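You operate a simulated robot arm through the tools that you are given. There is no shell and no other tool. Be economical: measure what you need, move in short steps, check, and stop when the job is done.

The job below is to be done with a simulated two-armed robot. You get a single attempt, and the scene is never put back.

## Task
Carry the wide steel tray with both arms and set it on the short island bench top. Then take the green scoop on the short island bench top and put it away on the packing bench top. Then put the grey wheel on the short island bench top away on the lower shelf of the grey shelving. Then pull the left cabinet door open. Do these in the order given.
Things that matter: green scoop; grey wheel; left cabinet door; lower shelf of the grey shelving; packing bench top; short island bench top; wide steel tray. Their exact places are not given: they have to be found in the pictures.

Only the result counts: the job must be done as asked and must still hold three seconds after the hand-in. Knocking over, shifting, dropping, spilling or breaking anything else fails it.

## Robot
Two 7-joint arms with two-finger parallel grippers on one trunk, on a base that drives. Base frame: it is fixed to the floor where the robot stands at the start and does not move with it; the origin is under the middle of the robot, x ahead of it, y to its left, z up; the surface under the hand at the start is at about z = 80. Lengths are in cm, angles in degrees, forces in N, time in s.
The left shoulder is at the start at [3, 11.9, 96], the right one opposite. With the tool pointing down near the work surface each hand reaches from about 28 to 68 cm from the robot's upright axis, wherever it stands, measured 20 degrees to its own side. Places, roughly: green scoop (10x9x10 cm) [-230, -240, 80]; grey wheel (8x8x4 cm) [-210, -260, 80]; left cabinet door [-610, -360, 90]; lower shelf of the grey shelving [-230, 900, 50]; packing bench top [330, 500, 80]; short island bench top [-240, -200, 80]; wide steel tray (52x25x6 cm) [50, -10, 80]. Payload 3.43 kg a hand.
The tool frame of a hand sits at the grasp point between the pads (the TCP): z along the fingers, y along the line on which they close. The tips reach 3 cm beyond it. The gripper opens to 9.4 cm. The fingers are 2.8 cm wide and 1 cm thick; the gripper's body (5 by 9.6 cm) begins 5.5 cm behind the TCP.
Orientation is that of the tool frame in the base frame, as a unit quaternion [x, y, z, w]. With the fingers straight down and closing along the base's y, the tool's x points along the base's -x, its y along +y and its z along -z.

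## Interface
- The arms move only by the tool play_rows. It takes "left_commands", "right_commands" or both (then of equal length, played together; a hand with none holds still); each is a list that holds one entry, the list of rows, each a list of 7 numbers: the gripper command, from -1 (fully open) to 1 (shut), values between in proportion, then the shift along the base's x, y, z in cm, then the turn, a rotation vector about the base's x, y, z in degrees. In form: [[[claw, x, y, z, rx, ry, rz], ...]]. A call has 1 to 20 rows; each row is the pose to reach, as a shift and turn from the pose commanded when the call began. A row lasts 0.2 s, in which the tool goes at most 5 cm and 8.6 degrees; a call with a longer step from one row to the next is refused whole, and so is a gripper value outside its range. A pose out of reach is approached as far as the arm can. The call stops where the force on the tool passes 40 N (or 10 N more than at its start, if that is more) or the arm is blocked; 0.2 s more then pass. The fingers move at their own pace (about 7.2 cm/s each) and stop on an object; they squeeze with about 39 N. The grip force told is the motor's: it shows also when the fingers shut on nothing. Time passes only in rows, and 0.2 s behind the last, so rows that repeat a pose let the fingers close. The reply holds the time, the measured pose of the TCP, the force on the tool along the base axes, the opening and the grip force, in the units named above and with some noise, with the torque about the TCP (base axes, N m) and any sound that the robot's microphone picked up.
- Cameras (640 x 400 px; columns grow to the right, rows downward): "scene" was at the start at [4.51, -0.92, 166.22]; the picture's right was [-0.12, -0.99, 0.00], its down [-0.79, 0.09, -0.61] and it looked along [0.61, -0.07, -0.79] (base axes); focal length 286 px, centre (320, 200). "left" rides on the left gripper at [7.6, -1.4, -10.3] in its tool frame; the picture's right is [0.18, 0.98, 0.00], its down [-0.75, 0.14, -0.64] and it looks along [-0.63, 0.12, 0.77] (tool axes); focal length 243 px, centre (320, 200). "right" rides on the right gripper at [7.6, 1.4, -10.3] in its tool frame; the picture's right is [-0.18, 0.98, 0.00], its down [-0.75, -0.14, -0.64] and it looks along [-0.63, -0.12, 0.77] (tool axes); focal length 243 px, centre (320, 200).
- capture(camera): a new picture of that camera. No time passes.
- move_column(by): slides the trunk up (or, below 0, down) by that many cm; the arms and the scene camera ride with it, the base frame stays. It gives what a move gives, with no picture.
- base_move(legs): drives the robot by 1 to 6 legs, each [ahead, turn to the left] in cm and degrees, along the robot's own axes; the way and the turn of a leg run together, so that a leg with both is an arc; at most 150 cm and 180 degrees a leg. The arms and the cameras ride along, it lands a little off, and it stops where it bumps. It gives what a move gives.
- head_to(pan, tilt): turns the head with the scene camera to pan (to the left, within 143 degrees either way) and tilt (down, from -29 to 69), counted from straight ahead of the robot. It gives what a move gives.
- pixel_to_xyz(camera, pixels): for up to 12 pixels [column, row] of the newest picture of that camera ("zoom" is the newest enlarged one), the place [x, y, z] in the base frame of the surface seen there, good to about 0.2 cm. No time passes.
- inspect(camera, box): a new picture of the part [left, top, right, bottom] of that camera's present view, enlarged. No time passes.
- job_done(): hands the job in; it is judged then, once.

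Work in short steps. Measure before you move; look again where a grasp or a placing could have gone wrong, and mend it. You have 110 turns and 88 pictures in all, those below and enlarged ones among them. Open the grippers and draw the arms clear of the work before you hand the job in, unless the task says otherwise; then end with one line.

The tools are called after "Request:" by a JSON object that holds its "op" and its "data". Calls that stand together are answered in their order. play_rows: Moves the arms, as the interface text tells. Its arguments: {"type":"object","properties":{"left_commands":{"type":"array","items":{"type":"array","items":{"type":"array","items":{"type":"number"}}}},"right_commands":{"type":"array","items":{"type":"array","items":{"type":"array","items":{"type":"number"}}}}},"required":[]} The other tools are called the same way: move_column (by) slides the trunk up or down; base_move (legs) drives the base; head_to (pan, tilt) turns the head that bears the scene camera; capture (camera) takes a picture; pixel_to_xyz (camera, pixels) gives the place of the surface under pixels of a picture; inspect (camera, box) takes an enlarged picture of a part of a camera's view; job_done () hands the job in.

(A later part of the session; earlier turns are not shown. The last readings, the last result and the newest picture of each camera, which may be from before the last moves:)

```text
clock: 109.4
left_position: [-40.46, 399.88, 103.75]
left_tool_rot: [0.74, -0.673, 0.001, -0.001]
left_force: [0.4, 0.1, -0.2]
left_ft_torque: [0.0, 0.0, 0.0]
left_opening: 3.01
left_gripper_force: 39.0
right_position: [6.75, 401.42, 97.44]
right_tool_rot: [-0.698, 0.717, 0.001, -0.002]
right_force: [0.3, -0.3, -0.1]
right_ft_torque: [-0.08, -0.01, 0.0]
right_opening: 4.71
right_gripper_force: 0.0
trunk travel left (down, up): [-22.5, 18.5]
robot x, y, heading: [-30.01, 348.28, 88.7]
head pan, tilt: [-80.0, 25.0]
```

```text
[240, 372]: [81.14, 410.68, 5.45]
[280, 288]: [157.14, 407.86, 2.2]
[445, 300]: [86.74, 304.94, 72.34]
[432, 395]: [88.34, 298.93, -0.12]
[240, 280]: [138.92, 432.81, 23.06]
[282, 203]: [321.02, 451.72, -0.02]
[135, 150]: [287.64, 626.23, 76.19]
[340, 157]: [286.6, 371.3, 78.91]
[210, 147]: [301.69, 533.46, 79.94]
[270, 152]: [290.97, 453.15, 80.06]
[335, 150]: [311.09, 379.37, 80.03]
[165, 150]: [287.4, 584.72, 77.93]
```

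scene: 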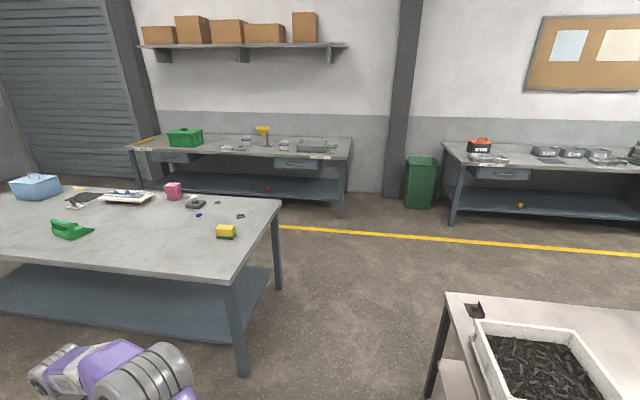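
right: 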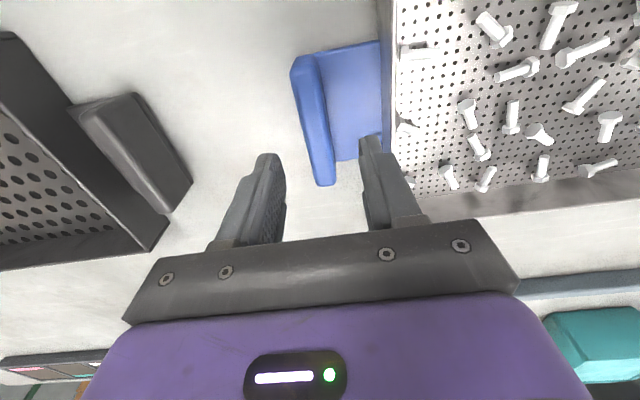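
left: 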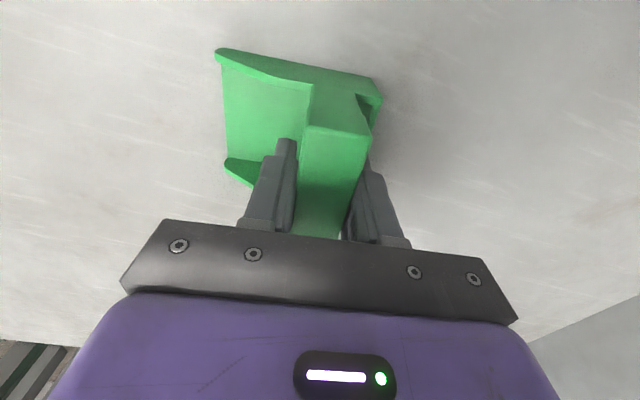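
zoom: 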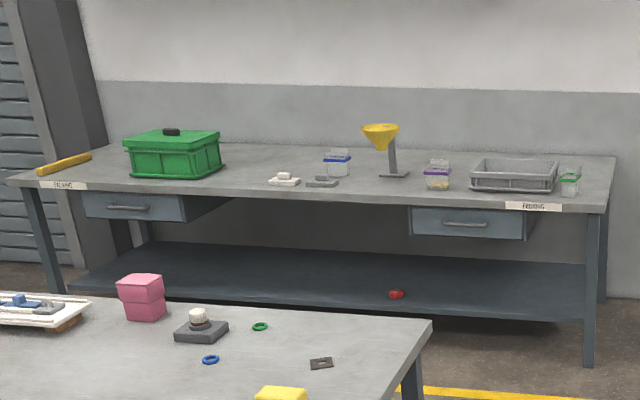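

The bench edge is at x≈286; a free strip lies around [300,458] between clip and jar. I drive through the corridor to about (210,356), then north to y≈450, and face the bench.

Request:
{"op": "base_move", "data": {"legs": [[0, -86.8], [120, 0], [120, 0], [0, 88], [94, 0], [0, -90]]}}

Request:
{"op": "head_to", "data": {"pan": 0, "tilt": 35}}

Request:
{"op": "capture", "data": {"camera": "scene"}}

```text
clock: 137.0
left_position: [258.74, 460.51, 103.84]
left_tool_rot: [-0.072, 0.997, 0.0, 0.001]
left_force: [0.0, 0.1, -1.3]
left_ft_torque: [0.0, -0.02, 0.0]
left_opening: 2.96
left_gripper_force: 39.2
right_position: [262.56, 413.48, 97.48]
right_tool_rot: [-0.012, 1.0, 0.001, 0.0]
right_force: [-0.8, 0.3, -0.7]
right_ft_torque: [-0.01, 0.0, 0.03]
right_opening: 4.72
right_gripper_force: 0.0
trunk travel left (down, up): [-22.5, 18.5]
robot x, y, heading: [208.21, 447.51, 1.7]
head pan, tilt: [-80.0, 25.0]
```

```text
clock: 138.5
left_position: [258.68, 460.48, 103.81]
left_tool_rot: [-0.072, 0.997, -0.001, 0.001]
left_force: [0.0, 0.5, -0.8]
left_ft_torque: [-0.01, -0.01, 0.0]
left_opening: 2.98
left_gripper_force: 39.0
right_position: [262.62, 413.48, 97.38]
right_tool_rot: [-0.011, 1.0, 0.002, -0.001]
right_force: [-0.2, 0.6, 0.2]
right_ft_torque: [0.0, -0.02, 0.0]
right_opening: 4.69
right_gripper_force: 0.1
trunk travel left (down, up): [-22.5, 18.5]
robot x, y, heading: [208.14, 447.59, 1.6]
head pan, tilt: [0.0, 35.0]
```

```text
60 pictures are left
```

scene: 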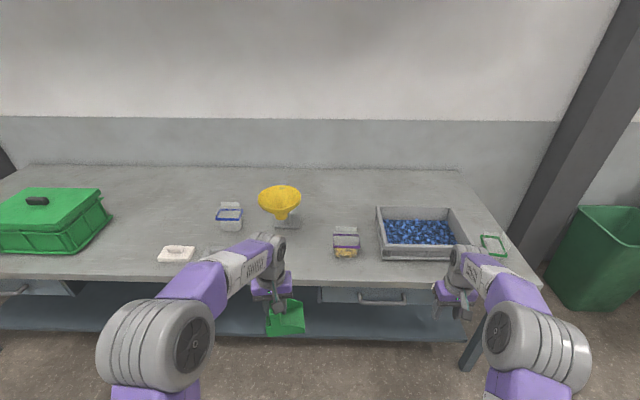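

Request:
{"op": "pixel_to_xyz", "data": {"camera": "scene", "pixels": [[310, 285], [345, 258], [335, 240], [285, 228], [280, 200], [230, 233], [315, 250], [160, 257], [195, 257], [145, 250], [400, 262], [480, 235]]}}

Request:
{"op": "inspect", "data": {"camera": "scene", "box": [130, 180, 370, 330]}}

```text
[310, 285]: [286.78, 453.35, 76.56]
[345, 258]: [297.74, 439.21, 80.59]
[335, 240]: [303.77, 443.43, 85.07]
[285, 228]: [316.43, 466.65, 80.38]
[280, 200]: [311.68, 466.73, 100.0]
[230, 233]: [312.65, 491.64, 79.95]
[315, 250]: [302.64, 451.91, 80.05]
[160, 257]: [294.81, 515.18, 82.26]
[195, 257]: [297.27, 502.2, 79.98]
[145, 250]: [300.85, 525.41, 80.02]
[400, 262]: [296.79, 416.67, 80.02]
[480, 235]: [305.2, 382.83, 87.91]
```

```text
2.67 times, centred on (250, 255) of scene
```

zoom: 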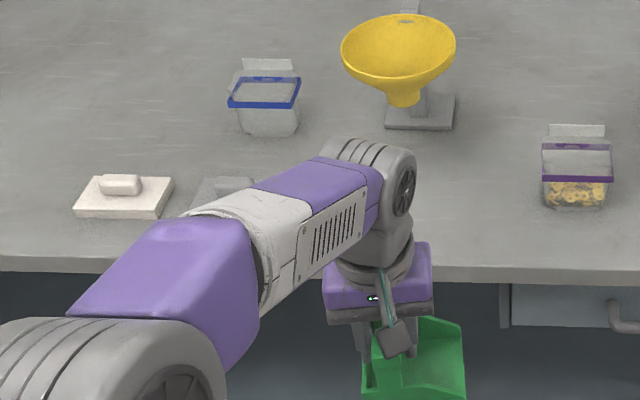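

Funnel bowl sits at [312,467] up to z=100, so I look for the best gap; I measure the clip, bowl edges and jar edges.

Request:
{"op": "pixel_to_xyz", "data": {"camera": "zoom", "pixels": [[345, 60], [400, 80], [455, 50], [388, 128], [452, 128], [228, 190], [197, 195], [542, 185], [172, 180], [130, 215], [240, 180], [385, 100]]}}

Request:
{"op": "pixel_to_xyz", "data": {"camera": "scene", "pixels": [[108, 228], [80, 250], [130, 260], [130, 235]]}}

```text
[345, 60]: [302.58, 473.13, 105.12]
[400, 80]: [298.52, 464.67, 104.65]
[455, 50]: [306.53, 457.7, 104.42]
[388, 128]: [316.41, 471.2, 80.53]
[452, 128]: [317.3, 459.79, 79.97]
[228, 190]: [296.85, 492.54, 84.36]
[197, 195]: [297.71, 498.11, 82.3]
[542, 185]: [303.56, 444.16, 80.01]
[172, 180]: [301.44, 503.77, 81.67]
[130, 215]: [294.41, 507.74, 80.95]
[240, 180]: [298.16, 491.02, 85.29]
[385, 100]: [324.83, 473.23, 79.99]
```

```text
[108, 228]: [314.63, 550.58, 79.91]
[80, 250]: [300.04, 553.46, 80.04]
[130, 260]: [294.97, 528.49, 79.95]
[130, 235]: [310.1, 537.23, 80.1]
```

The funnel rim (x 298–313, z 105) blocks there. The gap between white block (y≤518) and green crate (y≥553) is better: I move to y≈525 and re-face the bench, then go forward.

Request:
{"op": "base_move", "data": {"legs": [[0, 88.4], [77.5, 0], [0, -90], [42, 0]]}}

Request:
{"op": "capture", "data": {"camera": "scene"}}

Request:
{"op": "capture", "data": {"camera": "left"}}

```text
clock: 152.6
left_position: [301.44, 532.14, 103.8]
left_tool_rot: [-0.036, 0.999, -0.001, 0.0]
left_force: [-0.4, 0.5, -1.1]
left_ft_torque: [0.0, 0.02, 0.02]
left_opening: 2.95
left_gripper_force: 38.6
right_position: [301.77, 484.89, 97.45]
right_tool_rot: [0.025, 1.0, 0.002, 0.001]
right_force: [0.1, 0.1, -0.7]
right_ft_torque: [0.01, -0.01, 0.0]
right_opening: 4.67
right_gripper_force: 0.1
trunk travel left (down, up): [-22.5, 18.5]
robot x, y, heading: [250.2, 523.1, -2.6]
head pan, tilt: [0.0, 35.0]
```

```text
58 pictures are left
```

scene: 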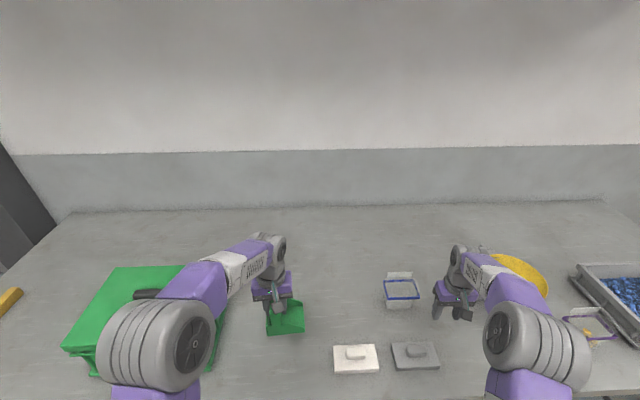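

```text
57 pictures are left
```

left: 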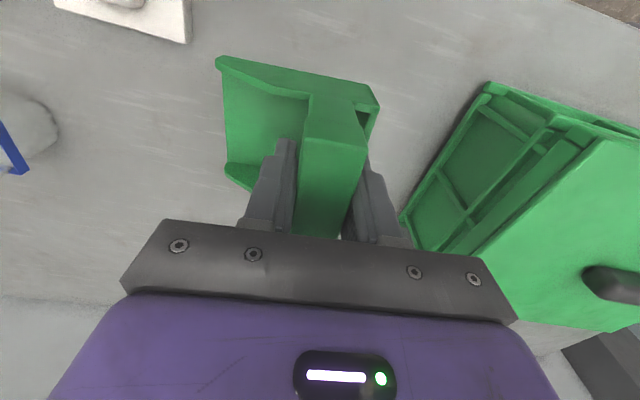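

The scoop is above the gap; the crate is to its left. I measure the crate's near edge and the white block relative to it.

Request:
{"op": "pixel_to_xyz", "data": {"camera": "left", "pixels": [[402, 215], [488, 85], [190, 40], [55, 120], [350, 70], [430, 110], [560, 320], [375, 95], [240, 185], [218, 60]]}}

```text
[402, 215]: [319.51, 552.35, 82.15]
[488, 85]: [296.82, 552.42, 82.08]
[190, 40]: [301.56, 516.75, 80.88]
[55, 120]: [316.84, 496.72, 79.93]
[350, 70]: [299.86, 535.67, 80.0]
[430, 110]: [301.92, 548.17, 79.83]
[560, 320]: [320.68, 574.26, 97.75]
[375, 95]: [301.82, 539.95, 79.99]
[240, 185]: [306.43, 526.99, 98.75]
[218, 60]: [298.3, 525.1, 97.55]
```

Scoop spans y≈525–535, clear both sides. I check the left elbow's height over the crate before lowering.

Request:
{"op": "pixel_to_xyz", "data": {"camera": "scene", "pixels": [[165, 345], [130, 345], [190, 290], [240, 265], [150, 290], [130, 280], [170, 265], [100, 340]]}}

```text
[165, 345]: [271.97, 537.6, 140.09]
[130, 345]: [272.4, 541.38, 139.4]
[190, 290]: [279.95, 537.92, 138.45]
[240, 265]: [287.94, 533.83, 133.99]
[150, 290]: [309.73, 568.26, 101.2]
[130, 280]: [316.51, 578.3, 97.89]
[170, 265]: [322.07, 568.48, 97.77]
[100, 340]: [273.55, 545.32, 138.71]
```

The elbow is high (z≈139), safe. I lower 15.6 cm, slowing at the end.

Request:
{"op": "play_rows", "data": {"left_commands": [[[1, 0, 0, -3, 0, 0, 0], [1, 0, 0, -6, 0, 0, 0], [1, 0, 0, -9, 0, 0, 0], [1, 0, 0, -12, 0, 0, 0], [1, 0, 0, -14, 0, 0, 0], [1, 0, 0, -15, 0, 0, 0], [1, 0, 0, -15.4, 0, 0, 0], [1, 0, 0, -15.7, 0, 0, 0], [1, 0, 0, -15.8, 0, 0, 0], [1, 0, 0, -15.8, 0, 0, 0]]]}}

```text
clock: 154.8
left_position: [301.45, 532.06, 88.01]
left_tool_rot: [-0.036, 0.999, -0.002, 0.001]
left_force: [-0.1, 0.4, -1.2]
left_ft_torque: [0.02, 0.04, -0.02]
left_opening: 2.98
left_gripper_force: 39.0
right_position: [301.8, 484.94, 97.39]
right_tool_rot: [0.025, 1.0, 0.002, -0.001]
right_force: [0.8, 0.2, 0.0]
right_ft_torque: [0.01, -0.01, -0.02]
right_opening: 4.73
right_gripper_force: 0.0
trunk travel left (down, up): [-22.5, 18.5]
robot x, y, heading: [249.93, 522.37, -2.8]
head pan, tilt: [0.0, 35.0]
```

No contact yet; a little further down, then open and rise.

Request:
{"op": "play_rows", "data": {"left_commands": [[[1, 0, 0, -0.15, 0, 0, 0], [1, 0, 0, -0.25, 0, 0, 0], [1, 0, 0, -0.25, 0, 0, 0]]]}}

```text
clock: 155.6
left_position: [301.4, 532.09, 87.97]
left_tool_rot: [-0.035, 0.999, -0.001, 0.001]
left_force: [-0.2, 2.5, 15.4]
left_ft_torque: [0.1, 0.51, -0.06]
left_opening: 2.98
left_gripper_force: 38.7
right_position: [301.69, 484.93, 97.37]
right_tool_rot: [0.024, 1.0, 0.002, 0.0]
right_force: [-0.5, -0.3, 0.2]
right_ft_torque: [0.01, -0.02, -0.03]
right_opening: 4.68
right_gripper_force: 0.1
trunk travel left (down, up): [-22.5, 18.5]
robot x, y, heading: [250.09, 522.9, -2.7]
head pan, tilt: [0.0, 35.0]
```

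The scoop stands on the bench (15 N up). Open and rise 17 cm, then check.

Request:
{"op": "play_rows", "data": {"left_commands": [[[-0.3, 0, 0, 0.1, 0, 0, 0], [-0.3, 0, 0, 0.1, 0, 0, 0], [-0.3, 0, 0, 0.1, 0, 0, 0], [-0.3, 0, 0, 1, 0, 0, 0], [-0.3, 0, 0, 4, 0, 0, 0], [-0.3, 0, 0, 8, 0, 0, 0], [-0.3, 0, 0, 12, 0, 0, 0], [-0.3, 0, 0, 16, 0, 0, 0]]]}}

Request:
{"op": "capture", "data": {"camera": "left"}}

```text
clock: 157.3
left_position: [301.33, 532.05, 103.83]
left_tool_rot: [-0.036, 0.999, -0.001, 0.001]
left_force: [0.7, -0.2, -0.5]
left_ft_torque: [-0.01, -0.01, 0.03]
left_opening: 6.11
left_gripper_force: 0.0
right_position: [301.69, 484.81, 97.4]
right_tool_rot: [0.026, 1.0, 0.001, 0.0]
right_force: [-1.3, 0.5, -0.1]
right_ft_torque: [-0.02, -0.03, -0.05]
right_opening: 4.71
right_gripper_force: 0.1
trunk travel left (down, up): [-22.5, 18.5]
robot x, y, heading: [249.93, 522.46, -2.5]
head pan, tilt: [0.0, 35.0]
```

```text
56 pictures are left
```

left: 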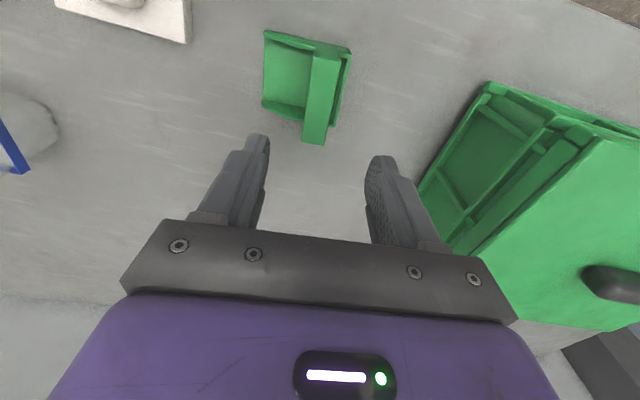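

The scoop stands well on the packing bench. I drive back along the same corridor toward the island bench.

Request:
{"op": "base_move", "data": {"legs": [[-40, 0], [0, -87.4], [84, 0], [84, 0], [0, -90]]}}

```text
clock: 175.4
left_position: [154.4, 349.69, 103.87]
left_tool_rot: [0.999, 0.046, -0.001, 0.0]
left_force: [-0.1, 0.9, 1.1]
left_ft_torque: [0.03, 0.02, 0.02]
left_opening: 6.09
left_gripper_force: 0.0
right_position: [153.1, 396.84, 97.35]
right_tool_rot: [1.0, -0.014, 0.0, 0.002]
right_force: [0.1, 0.3, 0.3]
right_ft_torque: [0.02, -0.01, -0.01]
right_opening: 4.7
right_gripper_force: 0.1
trunk travel left (down, up): [-22.5, 18.5]
robot x, y, heading: [205.4, 359.8, 178.6]
head pan, tilt: [0.0, 35.0]
```

I continue west along y≈356, then south along x≈-30.

Request:
{"op": "base_move", "data": {"legs": [[0, 2.9], [118, 0], [117, 0], [0, 88.6], [150, 0], [150, 0]]}}

```text
clock: 204.9
left_position: [-49.76, 7.75, 103.83]
left_tool_rot: [0.706, 0.708, -0.001, 0.0]
left_force: [0.0, 0.5, 0.1]
left_ft_torque: [0.0, 0.0, 0.02]
left_opening: 6.12
left_gripper_force: 0.1
right_position: [-96.82, 10.8, 97.44]
right_tool_rot: [0.748, 0.663, 0.002, 0.001]
right_force: [-0.4, 0.2, -0.5]
right_ft_torque: [0.0, -0.01, -0.04]
right_opening: 4.71
right_gripper_force: 0.1
trunk travel left (down, up): [-22.5, 18.5]
robot x, y, heading: [-55.73, 59.91, -96.5]
head pan, tilt: [0.0, 35.0]
```

On course. I go on to (-100,-229), face the island and look.

Request:
{"op": "base_move", "data": {"legs": [[0, -2.2], [146, 0], [146, 0], [0, -81.3]]}}

Request:
{"op": "capture", "data": {"camera": "scene"}}

```text
clock: 222.8
left_position: [-153.34, -236.47, 103.76]
left_tool_rot: [0.999, 0.045, -0.001, 0.0]
left_force: [0.2, -0.1, -0.7]
left_ft_torque: [-0.02, 0.0, -0.01]
left_opening: 6.12
left_gripper_force: 0.1
right_position: [-154.63, -189.13, 97.33]
right_tool_rot: [1.0, -0.016, 0.0, 0.002]
right_force: [0.4, -0.3, 0.5]
right_ft_torque: [-0.02, -0.01, -0.02]
right_opening: 4.71
right_gripper_force: 0.1
trunk travel left (down, up): [-22.5, 18.5]
robot x, y, heading: [-102.36, -226.47, 178.6]
head pan, tilt: [0.0, 35.0]
```

```text
55 pictures are left
```

scene: 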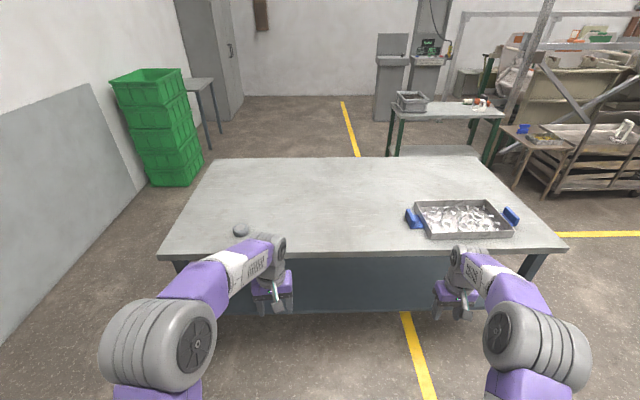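

The wheel is at (241,230). I go forward 55 cm with a slight left turn.

Request:
{"op": "base_move", "data": {"legs": [[0, 4], [55, -2]]}}

Request:
{"op": "head_to", "data": {"pan": 25, "tilt": 50}}

Request:
{"op": "inspect", "data": {"camera": "scene", "box": [200, 150, 440, 300]}}

Request:
{"op": "capture", "data": {"camera": "left"}}

```text
clock: 226.4
left_position: [-208.47, -238.53, 103.91]
left_tool_rot: [0.998, 0.056, -0.001, -0.001]
left_force: [0.7, -0.9, -0.3]
left_ft_torque: [0.0, -0.01, 0.01]
left_opening: 6.11
left_gripper_force: 0.2
right_position: [-210.74, -191.37, 97.46]
right_tool_rot: [1.0, -0.005, 0.002, 0.002]
right_force: [-0.8, -0.2, -0.9]
right_ft_torque: [-0.01, -0.03, -0.01]
right_opening: 4.71
right_gripper_force: 0.0
trunk travel left (down, up): [-22.5, 18.5]
robot x, y, heading: [-157.57, -227.49, 179.8]
head pan, tilt: [0.0, 35.0]
```

```text
clock: 227.3
left_position: [-208.53, -238.63, 103.85]
left_tool_rot: [0.998, 0.056, -0.001, -0.001]
left_force: [-0.8, 0.2, -0.7]
left_ft_torque: [-0.02, -0.03, 0.03]
left_opening: 6.09
left_gripper_force: 0.1
right_position: [-210.75, -191.35, 97.42]
right_tool_rot: [1.0, -0.005, 0.002, 0.001]
right_force: [0.7, 1.1, 0.0]
right_ft_torque: [0.01, 0.0, -0.01]
right_opening: 4.7
right_gripper_force: 0.0
trunk travel left (down, up): [-22.5, 18.5]
robot x, y, heading: [-157.58, -227.11, 179.6]
head pan, tilt: [25.0, 50.0]
```

```text
2.67 times, centred on (320, 225) of scene
```

zoom: 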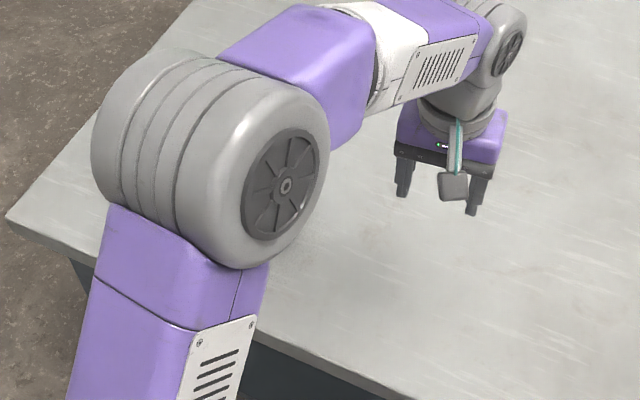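

```text
53 pictures are left
```

left: 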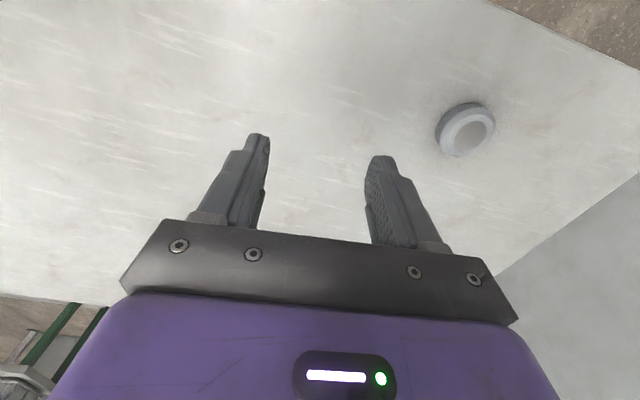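

Request:
{"op": "inspect", "data": {"camera": "left", "box": [420, 80, 516, 180]}}

Request:
{"op": "pixel_to_xyz", "data": {"camera": "left", "pixels": [[470, 132], [441, 135], [493, 128], [465, 107], [468, 155], [488, 112], [448, 150], [436, 120], [490, 145], [455, 130]]}}

```text
4.00 times, centred on (468, 130) of left
```

zoom: 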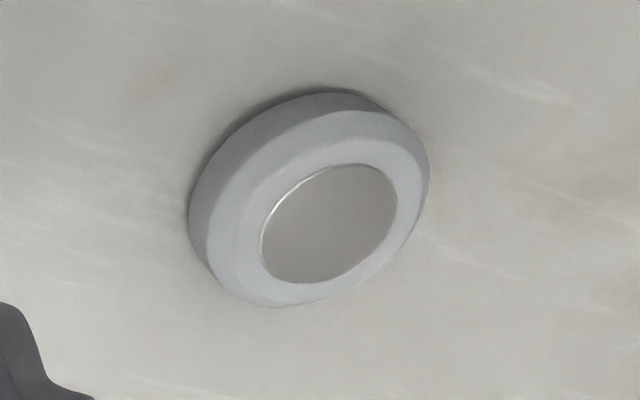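

```text
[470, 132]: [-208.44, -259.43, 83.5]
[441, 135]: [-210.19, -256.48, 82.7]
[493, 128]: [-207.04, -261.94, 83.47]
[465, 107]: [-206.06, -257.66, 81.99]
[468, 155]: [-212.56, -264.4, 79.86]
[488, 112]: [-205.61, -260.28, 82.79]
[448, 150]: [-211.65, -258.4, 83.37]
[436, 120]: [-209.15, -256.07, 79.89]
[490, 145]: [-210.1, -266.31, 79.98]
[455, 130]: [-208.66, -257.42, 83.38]
```

The wheel is a flat disc centred ≈[-208.9,-259.4], top z≈83.5. Before choosing the grasp tilt I look at the shelving from here (pan −86°).

Request:
{"op": "head_to", "data": {"pan": -86, "tilt": 6}}

Request:
{"op": "inspect", "data": {"camera": "scene", "box": [270, 160, 370, 230]}}

```text
clock: 229.2
left_position: [-208.41, -238.55, 103.89]
left_tool_rot: [0.998, 0.056, -0.001, -0.001]
left_force: [0.8, -0.1, -0.2]
left_ft_torque: [-0.03, -0.04, -0.04]
left_opening: 6.09
left_gripper_force: 0.1
right_position: [-210.71, -191.5, 97.39]
right_tool_rot: [1.0, -0.006, 0.0, 0.003]
right_force: [0.1, 0.4, -0.4]
right_ft_torque: [-0.01, 0.01, -0.03]
right_opening: 4.68
right_gripper_force: 0.0
trunk travel left (down, up): [-22.5, 18.5]
robot x, y, heading: [-157.52, -227.19, 179.6]
head pan, tilt: [-86.0, 6.0]
```

```text
5.71 times, centred on (320, 195) of scene
```

zoom: 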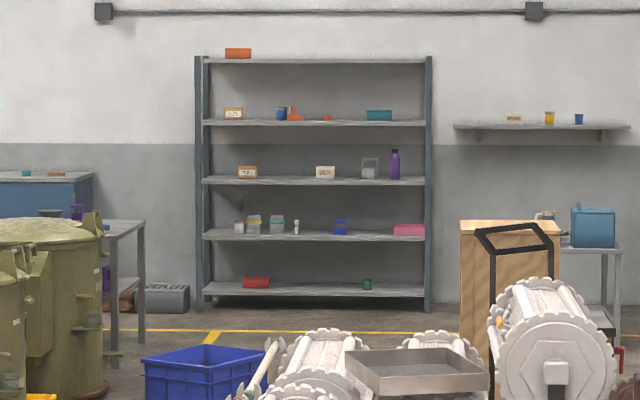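

Request:
{"op": "pixel_to_xyz", "data": {"camera": "zoom", "pixels": [[320, 239], [320, 184], [320, 232], [320, 296], [265, 237], [375, 236], [310, 230], [205, 300], [430, 305], [200, 340], [375, 175], [300, 310]]}}

```text
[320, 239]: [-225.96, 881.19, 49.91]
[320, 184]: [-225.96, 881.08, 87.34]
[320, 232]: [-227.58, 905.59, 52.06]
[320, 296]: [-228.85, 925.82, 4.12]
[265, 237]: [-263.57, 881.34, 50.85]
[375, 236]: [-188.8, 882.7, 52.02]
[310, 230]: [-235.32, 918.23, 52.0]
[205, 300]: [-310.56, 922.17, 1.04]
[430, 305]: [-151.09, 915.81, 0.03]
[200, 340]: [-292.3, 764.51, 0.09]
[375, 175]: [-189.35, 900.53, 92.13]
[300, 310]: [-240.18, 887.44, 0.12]
```

The lower shelf top is z=52, front edge y≈881, with ~35 cm clearance to the next; so I'll grasp the wheel with the hand pitched forward 35°. I move above the wheel, opening and pitching.

Request:
{"op": "play_rows", "data": {"left_commands": [[[-1, 0.1, -3.4, -1.5, -0.65, 5.8, 0], [-1, 0.2, -6.9, -3, -1.3, 11.6, 0], [-1, 0.3, -10.3, -4.5, -1.95, 17.4, 0], [-1, 0.4, -13.8, -6, -2.6, 23.2, 0], [-1, 0.5, -17.2, -7.5, -3.25, 29, 0], [-1, 0.7, -20.7, -9, -3.9, 34.8, 0], [-1, 0.7, -20.7, -9, -3.9, 34.8, 0]]]}}

Request:
{"op": "capture", "data": {"camera": "left"}}

```text
clock: 230.8
left_position: [-207.53, -259.25, 95.08]
left_tool_rot: [0.952, 0.052, -0.302, 0.016]
left_force: [0.5, 0.6, 0.6]
left_ft_torque: [-0.02, -0.03, -0.01]
left_opening: 9.42
left_gripper_force: 0.0
right_position: [-210.67, -191.35, 97.42]
right_tool_rot: [1.0, -0.004, 0.001, 0.001]
right_force: [0.9, -0.2, 0.3]
right_ft_torque: [-0.02, -0.01, 0.04]
right_opening: 4.72
right_gripper_force: 0.1
trunk travel left (down, up): [-22.5, 18.5]
robot x, y, heading: [-157.59, -227.53, 179.8]
head pan, tilt: [-86.0, 6.0]
```

```text
50 pictures are left
```

left: 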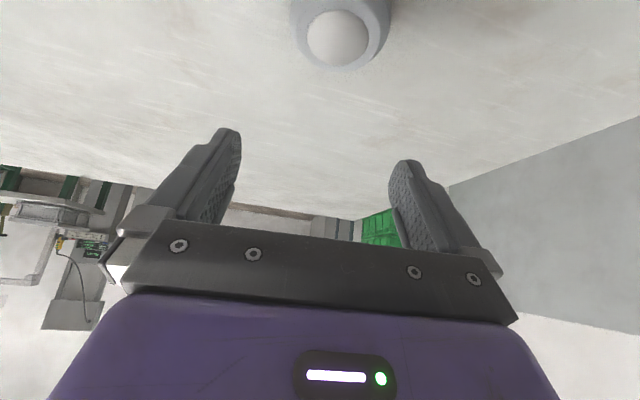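

Orientation is right. I refine the wheel's centre with this closer view (338,38).

Request:
{"op": "pixel_to_xyz", "data": {"camera": "left", "pixels": [[310, 38], [368, 38], [338, 12], [338, 64], [338, 38], [296, 15], [388, 15], [300, 40], [380, 45]]}}

```text
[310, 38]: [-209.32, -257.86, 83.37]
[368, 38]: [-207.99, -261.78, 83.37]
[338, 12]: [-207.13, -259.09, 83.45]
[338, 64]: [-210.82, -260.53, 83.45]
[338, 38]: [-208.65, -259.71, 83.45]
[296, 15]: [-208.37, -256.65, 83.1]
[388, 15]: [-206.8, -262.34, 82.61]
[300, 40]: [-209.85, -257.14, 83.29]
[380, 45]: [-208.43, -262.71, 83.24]
```

Centre ≈[-208.8,-259.8]. I descend 11.4 cm with a 0.4 cm shift and close.

Request:
{"op": "play_rows", "data": {"left_commands": [[[-1, 0, -0.4, -3, 0, 0, 0], [-1, 0, -0.4, -6, 0, 0, 0], [-1, 0, -0.4, -8.5, 0, 0, 0], [-1, 0, -0.4, -10.3, 0, 0, 0], [-1, 0, -0.4, -11.4, 0, 0, 0], [-1, 0, -0.4, -11.4, 0, 0, 0], [1, 0, -0.4, -11.4, 0, 0, 0], [1, 0, -0.4, -11.4, 0, 0, 0], [1, 0, -0.4, -11.4, 0, 0, 0]]]}}

Request:
{"op": "capture", "data": {"camera": "left"}}

```text
clock: 232.8
left_position: [-207.7, -259.71, 83.57]
left_tool_rot: [0.952, 0.052, -0.302, 0.015]
left_force: [-0.5, -0.9, -0.5]
left_ft_torque: [-0.06, 0.01, -0.02]
left_opening: 7.08
left_gripper_force: 39.5
right_position: [-210.73, -191.49, 97.34]
right_tool_rot: [1.0, -0.005, 0.0, 0.003]
right_force: [-0.3, -0.7, 0.4]
right_ft_torque: [0.03, 0.04, -0.03]
right_opening: 4.7
right_gripper_force: 0.1
trunk travel left (down, up): [-22.5, 18.5]
robot x, y, heading: [-157.56, -227.4, 179.9]
head pan, tilt: [-86.0, 6.0]
```

```text
49 pictures are left
```

left: 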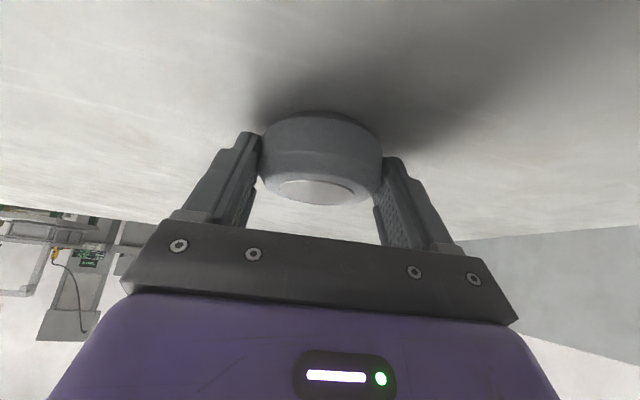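

The wheel is held at 7.08 cm. I lift gradually and check that it comes with the hand.

Request:
{"op": "play_rows", "data": {"left_commands": [[[1, 0, 0, 1, 0, 0, 0], [1, 0, 0, 3, 0, 0, 0], [1, 0, 0, 6, 0, 0, 0], [1, 0, 0, 9, 0, 0, 0], [1, 0, 0, 12, 0, 0, 0], [1, 0, 0, 15, 0, 0, 0], [1, 0, 0, 17, 0, 0, 0], [1, 0, 3, 18, 0, 0, 0], [1, 0, 6, 18, 0, 0, 0]]]}}

Request:
{"op": "capture", "data": {"camera": "left"}}

```text
clock: 234.8
left_position: [-207.76, -253.73, 101.72]
left_tool_rot: [0.952, 0.053, -0.3, 0.016]
left_force: [0.9, -0.3, -1.2]
left_ft_torque: [-0.01, -0.02, 0.01]
left_opening: 7.08
left_gripper_force: 38.9
right_position: [-210.69, -191.39, 97.3]
right_tool_rot: [1.0, -0.005, 0.001, 0.002]
right_force: [-1.1, -0.1, 0.2]
right_ft_torque: [-0.02, -0.01, -0.06]
right_opening: 4.68
right_gripper_force: 0.1
trunk travel left (down, up): [-22.5, 18.5]
robot x, y, heading: [-157.34, -227.45, 179.6]
head pan, tilt: [-86.0, 6.0]
```

```text
48 pictures are left
```

left: 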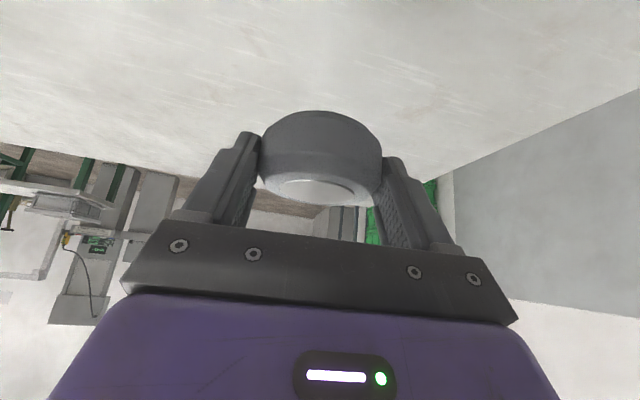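

The wheel is secure. I drive back to the corridor point near (-27,340) and look north.

Request:
{"op": "base_move", "data": {"legs": [[-57, 0], [0, -98.4], [145, 0], [145, 0], [0, 2.8], [140, 0]]}}

Request:
{"op": "head_to", "data": {"pan": 15, "tilt": 15}}

Request:
{"op": "capture", "data": {"camera": "scene"}}

```text
clock: 262.8
left_position: [-47.12, 244.42, 101.62]
left_tool_rot: [0.675, -0.674, -0.213, -0.214]
left_force: [-1.0, -0.3, -1.3]
left_ft_torque: [-0.03, -0.02, 0.0]
left_opening: 7.08
left_gripper_force: 39.2
right_position: [15.01, 240.76, 97.37]
right_tool_rot: [-0.665, 0.747, 0.0, -0.002]
right_force: [-0.4, 0.5, -0.9]
right_ft_torque: [-0.01, 0.02, -0.01]
right_opening: 4.72
right_gripper_force: 0.0
trunk travel left (down, up): [-22.5, 18.5]
robot x, y, heading: [-26.04, 191.82, 83.5]
head pan, tilt: [-86.0, 6.0]
```

```text
clock: 264.6
left_position: [-47.23, 244.37, 101.64]
left_tool_rot: [0.675, -0.673, -0.214, -0.214]
left_force: [0.1, 0.0, -2.1]
left_ft_torque: [-0.02, -0.02, 0.01]
left_opening: 7.11
left_gripper_force: 39.4
right_position: [15.11, 240.7, 97.4]
right_tool_rot: [-0.665, 0.747, 0.001, -0.002]
right_force: [-0.4, 0.0, -0.3]
right_ft_torque: [-0.02, 0.0, 0.01]
right_opening: 4.7
right_gripper_force: 0.2
trunk travel left (down, up): [-22.5, 18.5]
robot x, y, heading: [-26.53, 191.75, 83.7]
head pan, tilt: [15.0, 15.0]
```

```text
47 pictures are left
```

scene: 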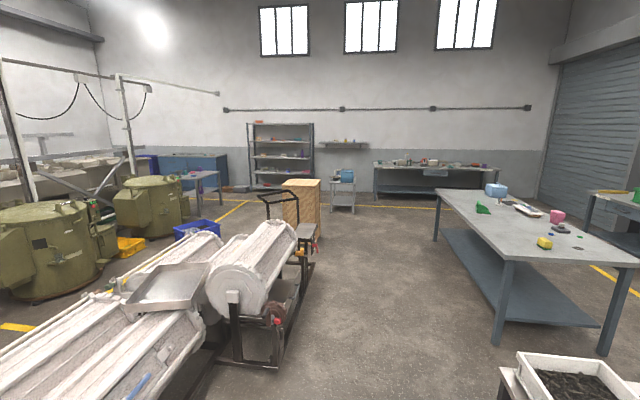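

Request:
{"op": "pixel_to_xyz", "data": {"camera": "scene", "pixels": [[318, 235], [300, 235], [310, 270], [318, 215], [354, 212], [332, 208], [290, 215], [435, 240], [280, 360], [222, 225], [280, 187], [498, 340]]}}

Request:
{"op": "inspect", "data": {"camera": "scene", "box": [200, 110, 400, 240]}}

```text
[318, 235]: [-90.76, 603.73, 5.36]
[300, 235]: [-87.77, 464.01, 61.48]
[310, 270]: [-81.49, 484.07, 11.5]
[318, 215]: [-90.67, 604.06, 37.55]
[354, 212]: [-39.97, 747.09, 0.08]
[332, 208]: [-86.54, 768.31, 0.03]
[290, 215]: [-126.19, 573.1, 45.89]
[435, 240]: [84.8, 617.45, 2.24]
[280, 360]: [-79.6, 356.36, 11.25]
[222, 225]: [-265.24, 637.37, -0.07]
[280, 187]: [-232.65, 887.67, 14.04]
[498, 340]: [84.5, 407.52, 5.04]
```

```text
3.08 times, centred on (300, 175) of scene
```

zoom: 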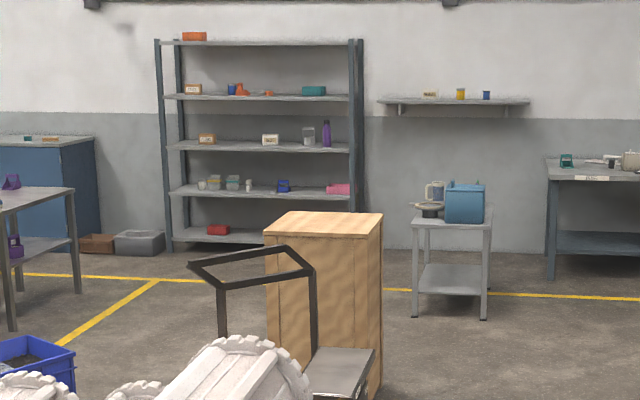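

The wooden cabinet (x −126…−90) and the small stand flank the passage. I measure their extents for the turn.

Request:
{"op": "pixel_to_xyz", "data": {"camera": "zoom", "pixels": [[268, 233], [298, 214], [380, 215], [365, 236], [447, 188], [482, 188], [440, 222], [415, 315], [487, 316], [425, 185], [50, 385], [72, 350]]}}

```text
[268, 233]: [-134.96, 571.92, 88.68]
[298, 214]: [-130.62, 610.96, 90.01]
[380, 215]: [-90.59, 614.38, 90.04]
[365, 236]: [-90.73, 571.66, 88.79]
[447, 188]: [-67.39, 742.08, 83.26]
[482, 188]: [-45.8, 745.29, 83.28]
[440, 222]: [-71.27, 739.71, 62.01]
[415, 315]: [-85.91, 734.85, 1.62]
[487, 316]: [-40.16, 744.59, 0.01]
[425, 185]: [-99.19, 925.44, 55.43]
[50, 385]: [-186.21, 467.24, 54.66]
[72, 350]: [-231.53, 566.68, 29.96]
```

Passage y 614–735 is wide enough and the arms (≥z 94) clear both (z 90, 83). I drive to (-25,672) and turn west.

Request:
{"op": "base_move", "data": {"legs": [[0, 6.1], [120, 0], [120, 0], [120, 0], [120, 0], [0, 90]]}}

```text
clock: 291.9
left_position: [-59.22, 645.87, 101.66]
left_tool_rot: [0.953, 0.022, -0.301, 0.006]
left_force: [0.1, -0.7, -1.6]
left_ft_torque: [0.0, -0.01, -0.03]
left_opening: 7.09
left_gripper_force: 38.4
right_position: [-58.26, 708.13, 97.31]
right_tool_rot: [0.999, -0.036, 0.001, 0.002]
right_force: [0.4, 0.7, 0.3]
right_ft_torque: [-0.04, 0.02, -0.03]
right_opening: 4.71
right_gripper_force: 0.0
trunk travel left (down, up): [-22.5, 18.5]
robot x, y, heading: [-7.62, 669.15, 176.1]
head pan, tilt: [15.0, 15.0]
```

I continue west to x≈-171, face the shelving, approach to y≈770 and look.

Request:
{"op": "base_move", "data": {"legs": [[0, 1.4], [82, 0], [81, 0], [0, -87.5], [95, 0]]}}

Request:
{"op": "head_to", "data": {"pan": 5, "tilt": 35}}

Request:
{"op": "capture", "data": {"camera": "scene"}}

```text
clock: 308.8
left_position: [-202.85, 819.15, 101.61]
left_tool_rot: [0.725, -0.62, -0.228, -0.196]
left_force: [0.6, -0.1, -1.9]
left_ft_torque: [-0.04, -0.05, 0.02]
left_opening: 7.09
left_gripper_force: 39.2
right_position: [-140.88, 824.99, 97.38]
right_tool_rot: [0.719, -0.695, -0.001, 0.002]
right_force: [-0.1, -0.4, 0.1]
right_ft_torque: [-0.05, 0.01, -0.01]
right_opening: 4.72
right_gripper_force: 0.1
trunk travel left (down, up): [-22.5, 18.5]
robot x, y, heading: [-174.09, 770.12, 92.3]
head pan, tilt: [15.0, 15.0]
```

```text
clock: 309.6
left_position: [-202.85, 819.2, 101.62]
left_tool_rot: [0.724, -0.621, -0.228, -0.197]
left_force: [-0.3, 1.6, -1.5]
left_ft_torque: [-0.01, 0.01, 0.0]
left_opening: 7.09
left_gripper_force: 38.8
right_position: [-140.8, 824.96, 97.4]
right_tool_rot: [0.719, -0.695, 0.0, 0.001]
right_force: [0.6, 0.0, -0.1]
right_ft_torque: [-0.01, 0.02, -0.03]
right_opening: 4.71
right_gripper_force: 0.0
trunk travel left (down, up): [-22.5, 18.5]
robot x, y, heading: [-174.46, 770.13, 92.4]
head pan, tilt: [5.0, 35.0]
```

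```text
45 pictures are left
```

scene: 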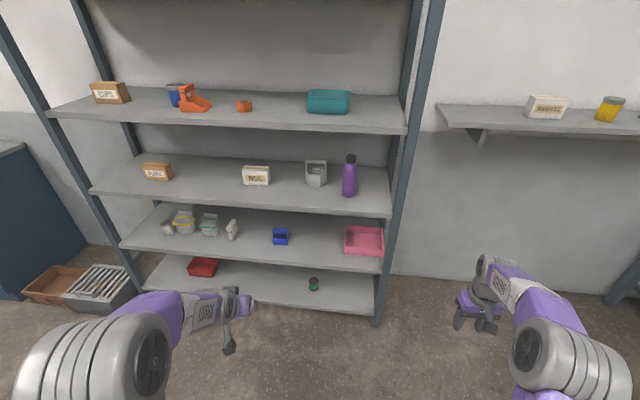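

The shelf with cups, blue box (280,236) and pink tray (363,240) is the z≈52 one. I measure free spots and items.

Request:
{"op": "pixel_to_xyz", "data": {"camera": "scene", "pixels": [[280, 240], [347, 240], [320, 255], [320, 240], [320, 268], [320, 215], [250, 258], [235, 235], [260, 235], [290, 245], [314, 285], [340, 214]]}}

Request:
{"op": "inspect", "data": {"camera": "scene", "box": [140, 180, 400, 320]}}

```text
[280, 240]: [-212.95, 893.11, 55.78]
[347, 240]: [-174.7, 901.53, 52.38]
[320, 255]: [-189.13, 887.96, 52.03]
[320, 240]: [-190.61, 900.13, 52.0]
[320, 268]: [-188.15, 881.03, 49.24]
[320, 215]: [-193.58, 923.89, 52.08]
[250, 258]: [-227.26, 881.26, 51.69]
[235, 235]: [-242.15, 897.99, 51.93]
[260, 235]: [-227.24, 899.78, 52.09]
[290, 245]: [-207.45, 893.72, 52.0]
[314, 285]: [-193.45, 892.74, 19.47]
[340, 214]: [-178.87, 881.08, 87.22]
```

```text
2.46 times, centred on (270, 250) of scene
```

zoom: 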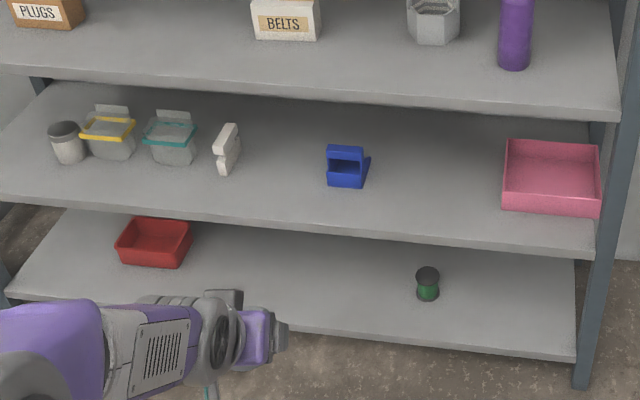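

The free stretch on the lower shelf is x −207…−175; target wheel centre (−191, 892). I first pull the right hand back, then lower the trunk 22 cm while still clear of the shelving.

Request:
{"op": "play_rows", "data": {"right_commands": [[[0, 1, -4, 0, 0, 0, 0], [0, 2, -8, 0, 0, 0, 0], [0, 2, -12, 0, 0, 0, 0], [0, 2, -16, 0, 0, 0, 0], [0, 2, -19, 0, 0, 0, 0], [0, 2, -19, 0, 0, 0, 0]]]}}

Request:
{"op": "move_column", "data": {"by": -22}}

Request:
{"op": "play_rows", "data": {"left_commands": [[[1, 2, 0, -2.5, 0, 0, 0], [1, 4, 0, -5, 0, 0, 0], [1, 6, 0, -7.5, 0, 0, 0], [1, 8, 0, -10, 0, 0, 0], [1, 10, 0, -12.5, 0, 0, 0], [1, 12, 0, -15, 0, 0, 0], [1, 14, 0, -17.5, 0, 0, 0], [1, 14, 0, -17.5, 0, 0, 0]]]}}

Request:
{"op": "capture", "data": {"camera": "scene"}}

```text
clock: 311.1
left_position: [-202.92, 819.34, 101.5]
left_tool_rot: [0.725, -0.62, -0.229, -0.196]
left_force: [0.2, 0.6, -0.8]
left_ft_torque: [-0.04, 0.0, 0.0]
left_opening: 7.04
left_gripper_force: 39.3
right_position: [-138.68, 805.88, 97.4]
right_tool_rot: [0.719, -0.695, 0.0, 0.003]
right_force: [0.5, 0.0, -0.3]
right_ft_torque: [-0.04, 0.0, 0.0]
right_opening: 4.72
right_gripper_force: 0.1
trunk travel left (down, up): [-22.5, 18.5]
robot x, y, heading: [-174.36, 770.41, 92.4]
head pan, tilt: [5.0, 35.0]
```

```text
clock: 313.4
left_position: [-202.95, 819.26, 79.6]
left_tool_rot: [0.724, -0.62, -0.229, -0.197]
left_force: [0.1, 1.2, -1.3]
left_ft_torque: [-0.01, 0.02, -0.02]
left_opening: 7.08
left_gripper_force: 38.6
right_position: [-138.6, 806.01, 75.3]
right_tool_rot: [0.719, -0.695, -0.002, 0.001]
right_force: [-0.4, -0.2, -0.2]
right_ft_torque: [-0.04, 0.0, 0.0]
right_opening: 4.72
right_gripper_force: 0.0
trunk travel left (down, up): [-0.5, 40.5]
robot x, y, heading: [-174.21, 770.12, 92.1]
head pan, tilt: [5.0, 35.0]
```

```text
clock: 315.2
left_position: [-188.9, 819.19, 62.21]
left_tool_rot: [0.724, -0.62, -0.228, -0.197]
left_force: [0.2, -0.1, -1.4]
left_ft_torque: [-0.04, 0.01, 0.03]
left_opening: 7.08
left_gripper_force: 39.0
right_position: [-138.71, 805.91, 75.35]
right_tool_rot: [0.72, -0.694, -0.001, 0.001]
right_force: [-0.8, -0.6, -0.1]
right_ft_torque: [0.0, -0.01, -0.05]
right_opening: 4.71
right_gripper_force: 0.1
trunk travel left (down, up): [-0.5, 40.5]
robot x, y, heading: [-174.15, 770.52, 92.4]
head pan, tilt: [5.0, 35.0]
```

```text
43 pictures are left
```

scene: 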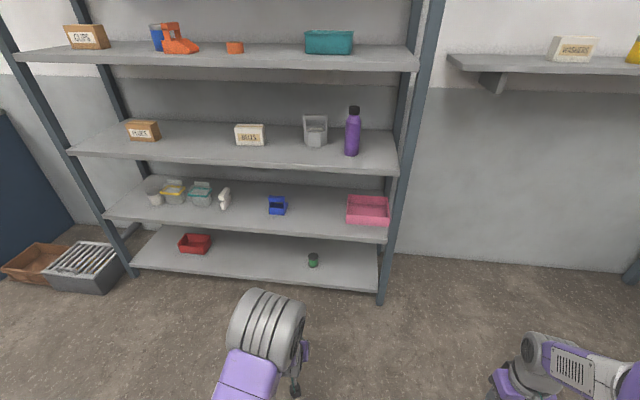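

I check where the elbow and right elbow are, since they move along toward the shelves.

Request:
{"op": "pixel_to_xyz", "data": {"camera": "scene", "pixels": [[260, 295], [285, 295], [300, 340], [255, 350], [240, 375], [295, 390], [545, 345], [530, 350]]}}

```text
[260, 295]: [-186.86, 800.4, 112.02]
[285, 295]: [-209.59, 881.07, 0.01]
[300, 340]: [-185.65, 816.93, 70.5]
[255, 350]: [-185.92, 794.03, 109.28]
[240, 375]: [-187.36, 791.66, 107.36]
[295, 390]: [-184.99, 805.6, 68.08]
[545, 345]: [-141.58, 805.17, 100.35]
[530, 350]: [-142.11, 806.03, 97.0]
```

The elbow front is at y≈805 (z≈105), which would end ~868 – still outside the shelf edge 881. I drive forward 56 cm.

Request:
{"op": "base_move", "data": {"legs": [[56, -1]]}}

Request:
{"op": "capture", "data": {"camera": "left"}}

Request:
{"op": "capture", "data": {"camera": "scene"}}

```text
clock: 318.4
left_position: [-190.19, 874.71, 62.12]
left_tool_rot: [0.72, -0.625, -0.227, -0.199]
left_force: [0.6, -0.2, -1.0]
left_ft_torque: [-0.02, 0.04, 0.02]
left_opening: 7.08
left_gripper_force: 38.8
right_position: [-140.04, 860.85, 75.33]
right_tool_rot: [0.715, -0.699, -0.001, 0.002]
right_force: [-1.0, 0.4, 1.0]
right_ft_torque: [0.02, 0.01, -0.03]
right_opening: 4.69
right_gripper_force: 0.1
trunk travel left (down, up): [-0.5, 40.5]
robot x, y, heading: [-176.24, 825.57, 91.6]
head pan, tilt: [5.0, 35.0]
```

```text
42 pictures are left
```

left: 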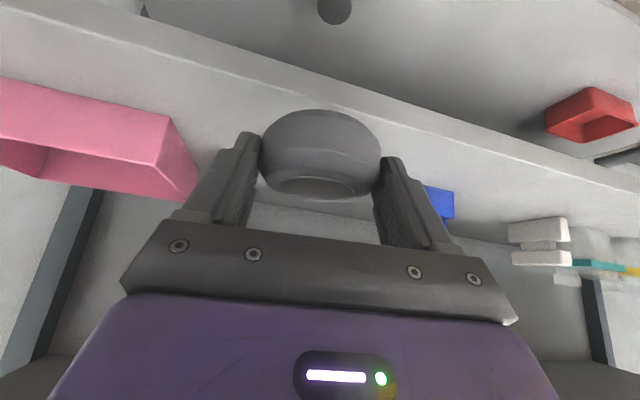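

```text
41 pictures are left
```

scene: 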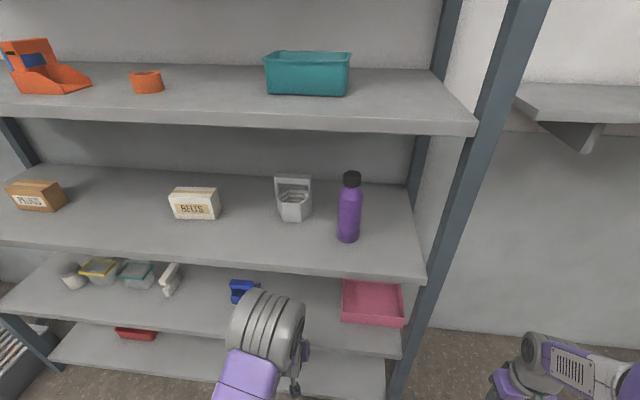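

The wheel is just at the shelf edge, between pink tray and blue box. I extend 16 cm in, then measure pose and elbow before lowering.

Request:
{"op": "play_rows", "data": {"left_commands": [[[1, 0, 3, 0, 0, 0, 0], [1, -0.3, 6, 0, 0, 0, 0], [1, -0.5, 9, -0.5, 0, 0, 0], [1, -0.8, 12, -1, 0, 0, 0], [1, -0.8, 14, -1.5, 0, 0, 0], [1, -0.8, 16, -2, 0, 0, 0], [1, -0.8, 16, -2, 0, 0, 0]]]}}

Request:
{"op": "capture", "data": {"camera": "scene"}}

Request:
{"op": "pixel_to_xyz", "data": {"camera": "scene", "pixels": [[255, 295], [262, 310], [290, 310], [300, 320], [240, 330], [270, 290]]}}

```text
clock: 320.0
left_position: [-191.16, 890.68, 60.16]
left_tool_rot: [0.72, -0.625, -0.226, -0.197]
left_force: [-0.2, -0.2, -1.9]
left_ft_torque: [-0.03, -0.03, 0.04]
left_opening: 7.07
left_gripper_force: 39.0
right_position: [-140.08, 860.76, 75.39]
right_tool_rot: [0.715, -0.699, -0.001, 0.001]
right_force: [0.1, -0.4, 0.3]
right_ft_torque: [0.02, 0.0, 0.02]
right_opening: 4.7
right_gripper_force: 0.1
trunk travel left (down, up): [-0.5, 40.5]
robot x, y, heading: [-176.09, 825.44, 91.6]
head pan, tilt: [5.0, 35.0]
```

```text
40 pictures are left
```

scene: 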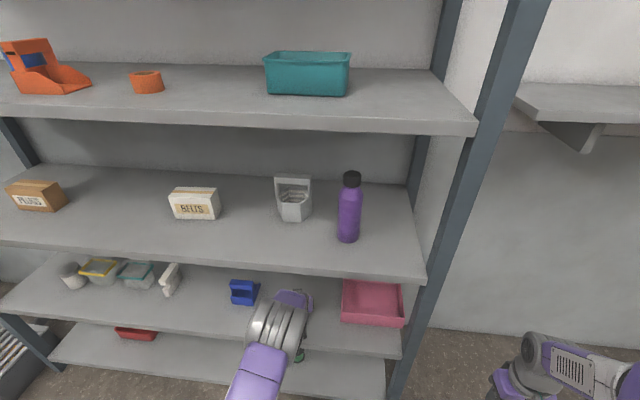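

```text
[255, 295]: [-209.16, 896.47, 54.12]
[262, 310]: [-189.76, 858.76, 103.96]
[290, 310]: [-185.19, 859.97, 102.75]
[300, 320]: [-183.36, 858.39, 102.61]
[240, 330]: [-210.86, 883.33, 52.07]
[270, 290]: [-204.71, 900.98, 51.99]
```

Elbow at y≈860, clear. I lower 4.5 cm, finely at the end.

Request:
{"op": "play_rows", "data": {"left_commands": [[[1, 0, 0, -1.5, 0, 0, 0], [1, 0, 0, -3, 0, 0, 0], [1, 0, 0, -3.9, 0, 0, 0], [1, 0, 0, -4.3, 0, 0, 0], [1, 0, 0, -4.6, 0, 0, 0], [1, 0, 0, -4.6, 0, 0, 0]]]}}

Request:
{"op": "capture", "data": {"camera": "left"}}

```text
clock: 321.4
left_position: [-190.86, 890.67, 55.76]
left_tool_rot: [0.72, -0.624, -0.228, -0.199]
left_force: [0.6, -6.0, 12.5]
left_ft_torque: [-0.35, 0.36, 0.19]
left_opening: 7.09
left_gripper_force: 38.9
right_position: [-140.14, 860.73, 75.46]
right_tool_rot: [0.716, -0.699, -0.001, 0.002]
right_force: [-0.3, -0.3, 0.6]
right_ft_torque: [0.02, -0.03, -0.02]
right_opening: 4.69
right_gripper_force: 0.1
trunk travel left (down, up): [-0.5, 40.5]
robot x, y, heading: [-176.05, 825.45, 91.6]
head pan, tilt: [5.0, 35.0]
```

```text
39 pictures are left
```

left: 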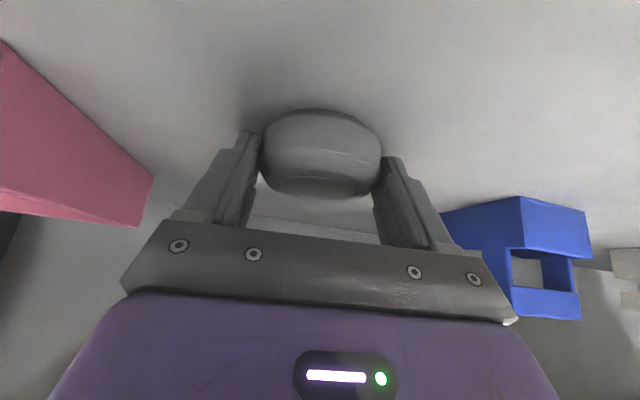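

The wheel touches the shelf (12.5 N). I open fully and withdraw backward along the tool axis.

Request:
{"op": "play_rows", "data": {"left_commands": [[[0.2, 0, 0, 0.1, 0, 0, 0], [-1, 0, 0, 0.1, 0, 0, 0], [-1, 0, 0, 0.1, 0, 0, 0], [-1, 0.2, -1.2, 1.7, 0, 0, 0], [-1, 0.4, -2.8, 4, 0, 0, 0], [-1, 0.6, -5, 5.5, 0, 0, 0], [-1, 1, -8, 6, 0, 0, 0], [-1, 1.5, -11, 6, 0, 0, 0], [-1, 2, -14, 6, 0, 0, 0], [-1, 2, -17, 6, 0, 0, 0]]]}}

Request:
{"op": "capture", "data": {"camera": "left"}}

```text
clock: 323.6
left_position: [-189.13, 873.62, 61.75]
left_tool_rot: [0.72, -0.625, -0.228, -0.198]
left_force: [0.0, -0.3, -1.1]
left_ft_torque: [0.0, 0.01, 0.02]
left_opening: 9.41
left_gripper_force: 0.1
right_position: [-140.14, 860.83, 75.28]
right_tool_rot: [0.714, -0.7, -0.001, 0.001]
right_force: [0.1, 0.9, 0.3]
right_ft_torque: [0.01, -0.03, -0.01]
right_opening: 4.71
right_gripper_force: 0.0
trunk travel left (down, up): [-0.5, 40.5]
robot x, y, heading: [-176.0, 825.59, 91.3]
head pan, tilt: [5.0, 35.0]
```

```text
38 pictures are left
```

left: 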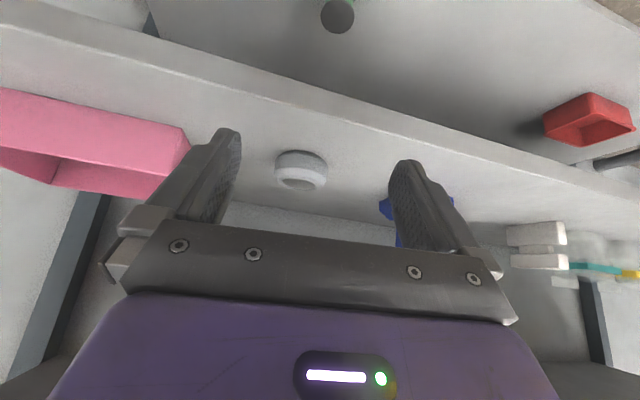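

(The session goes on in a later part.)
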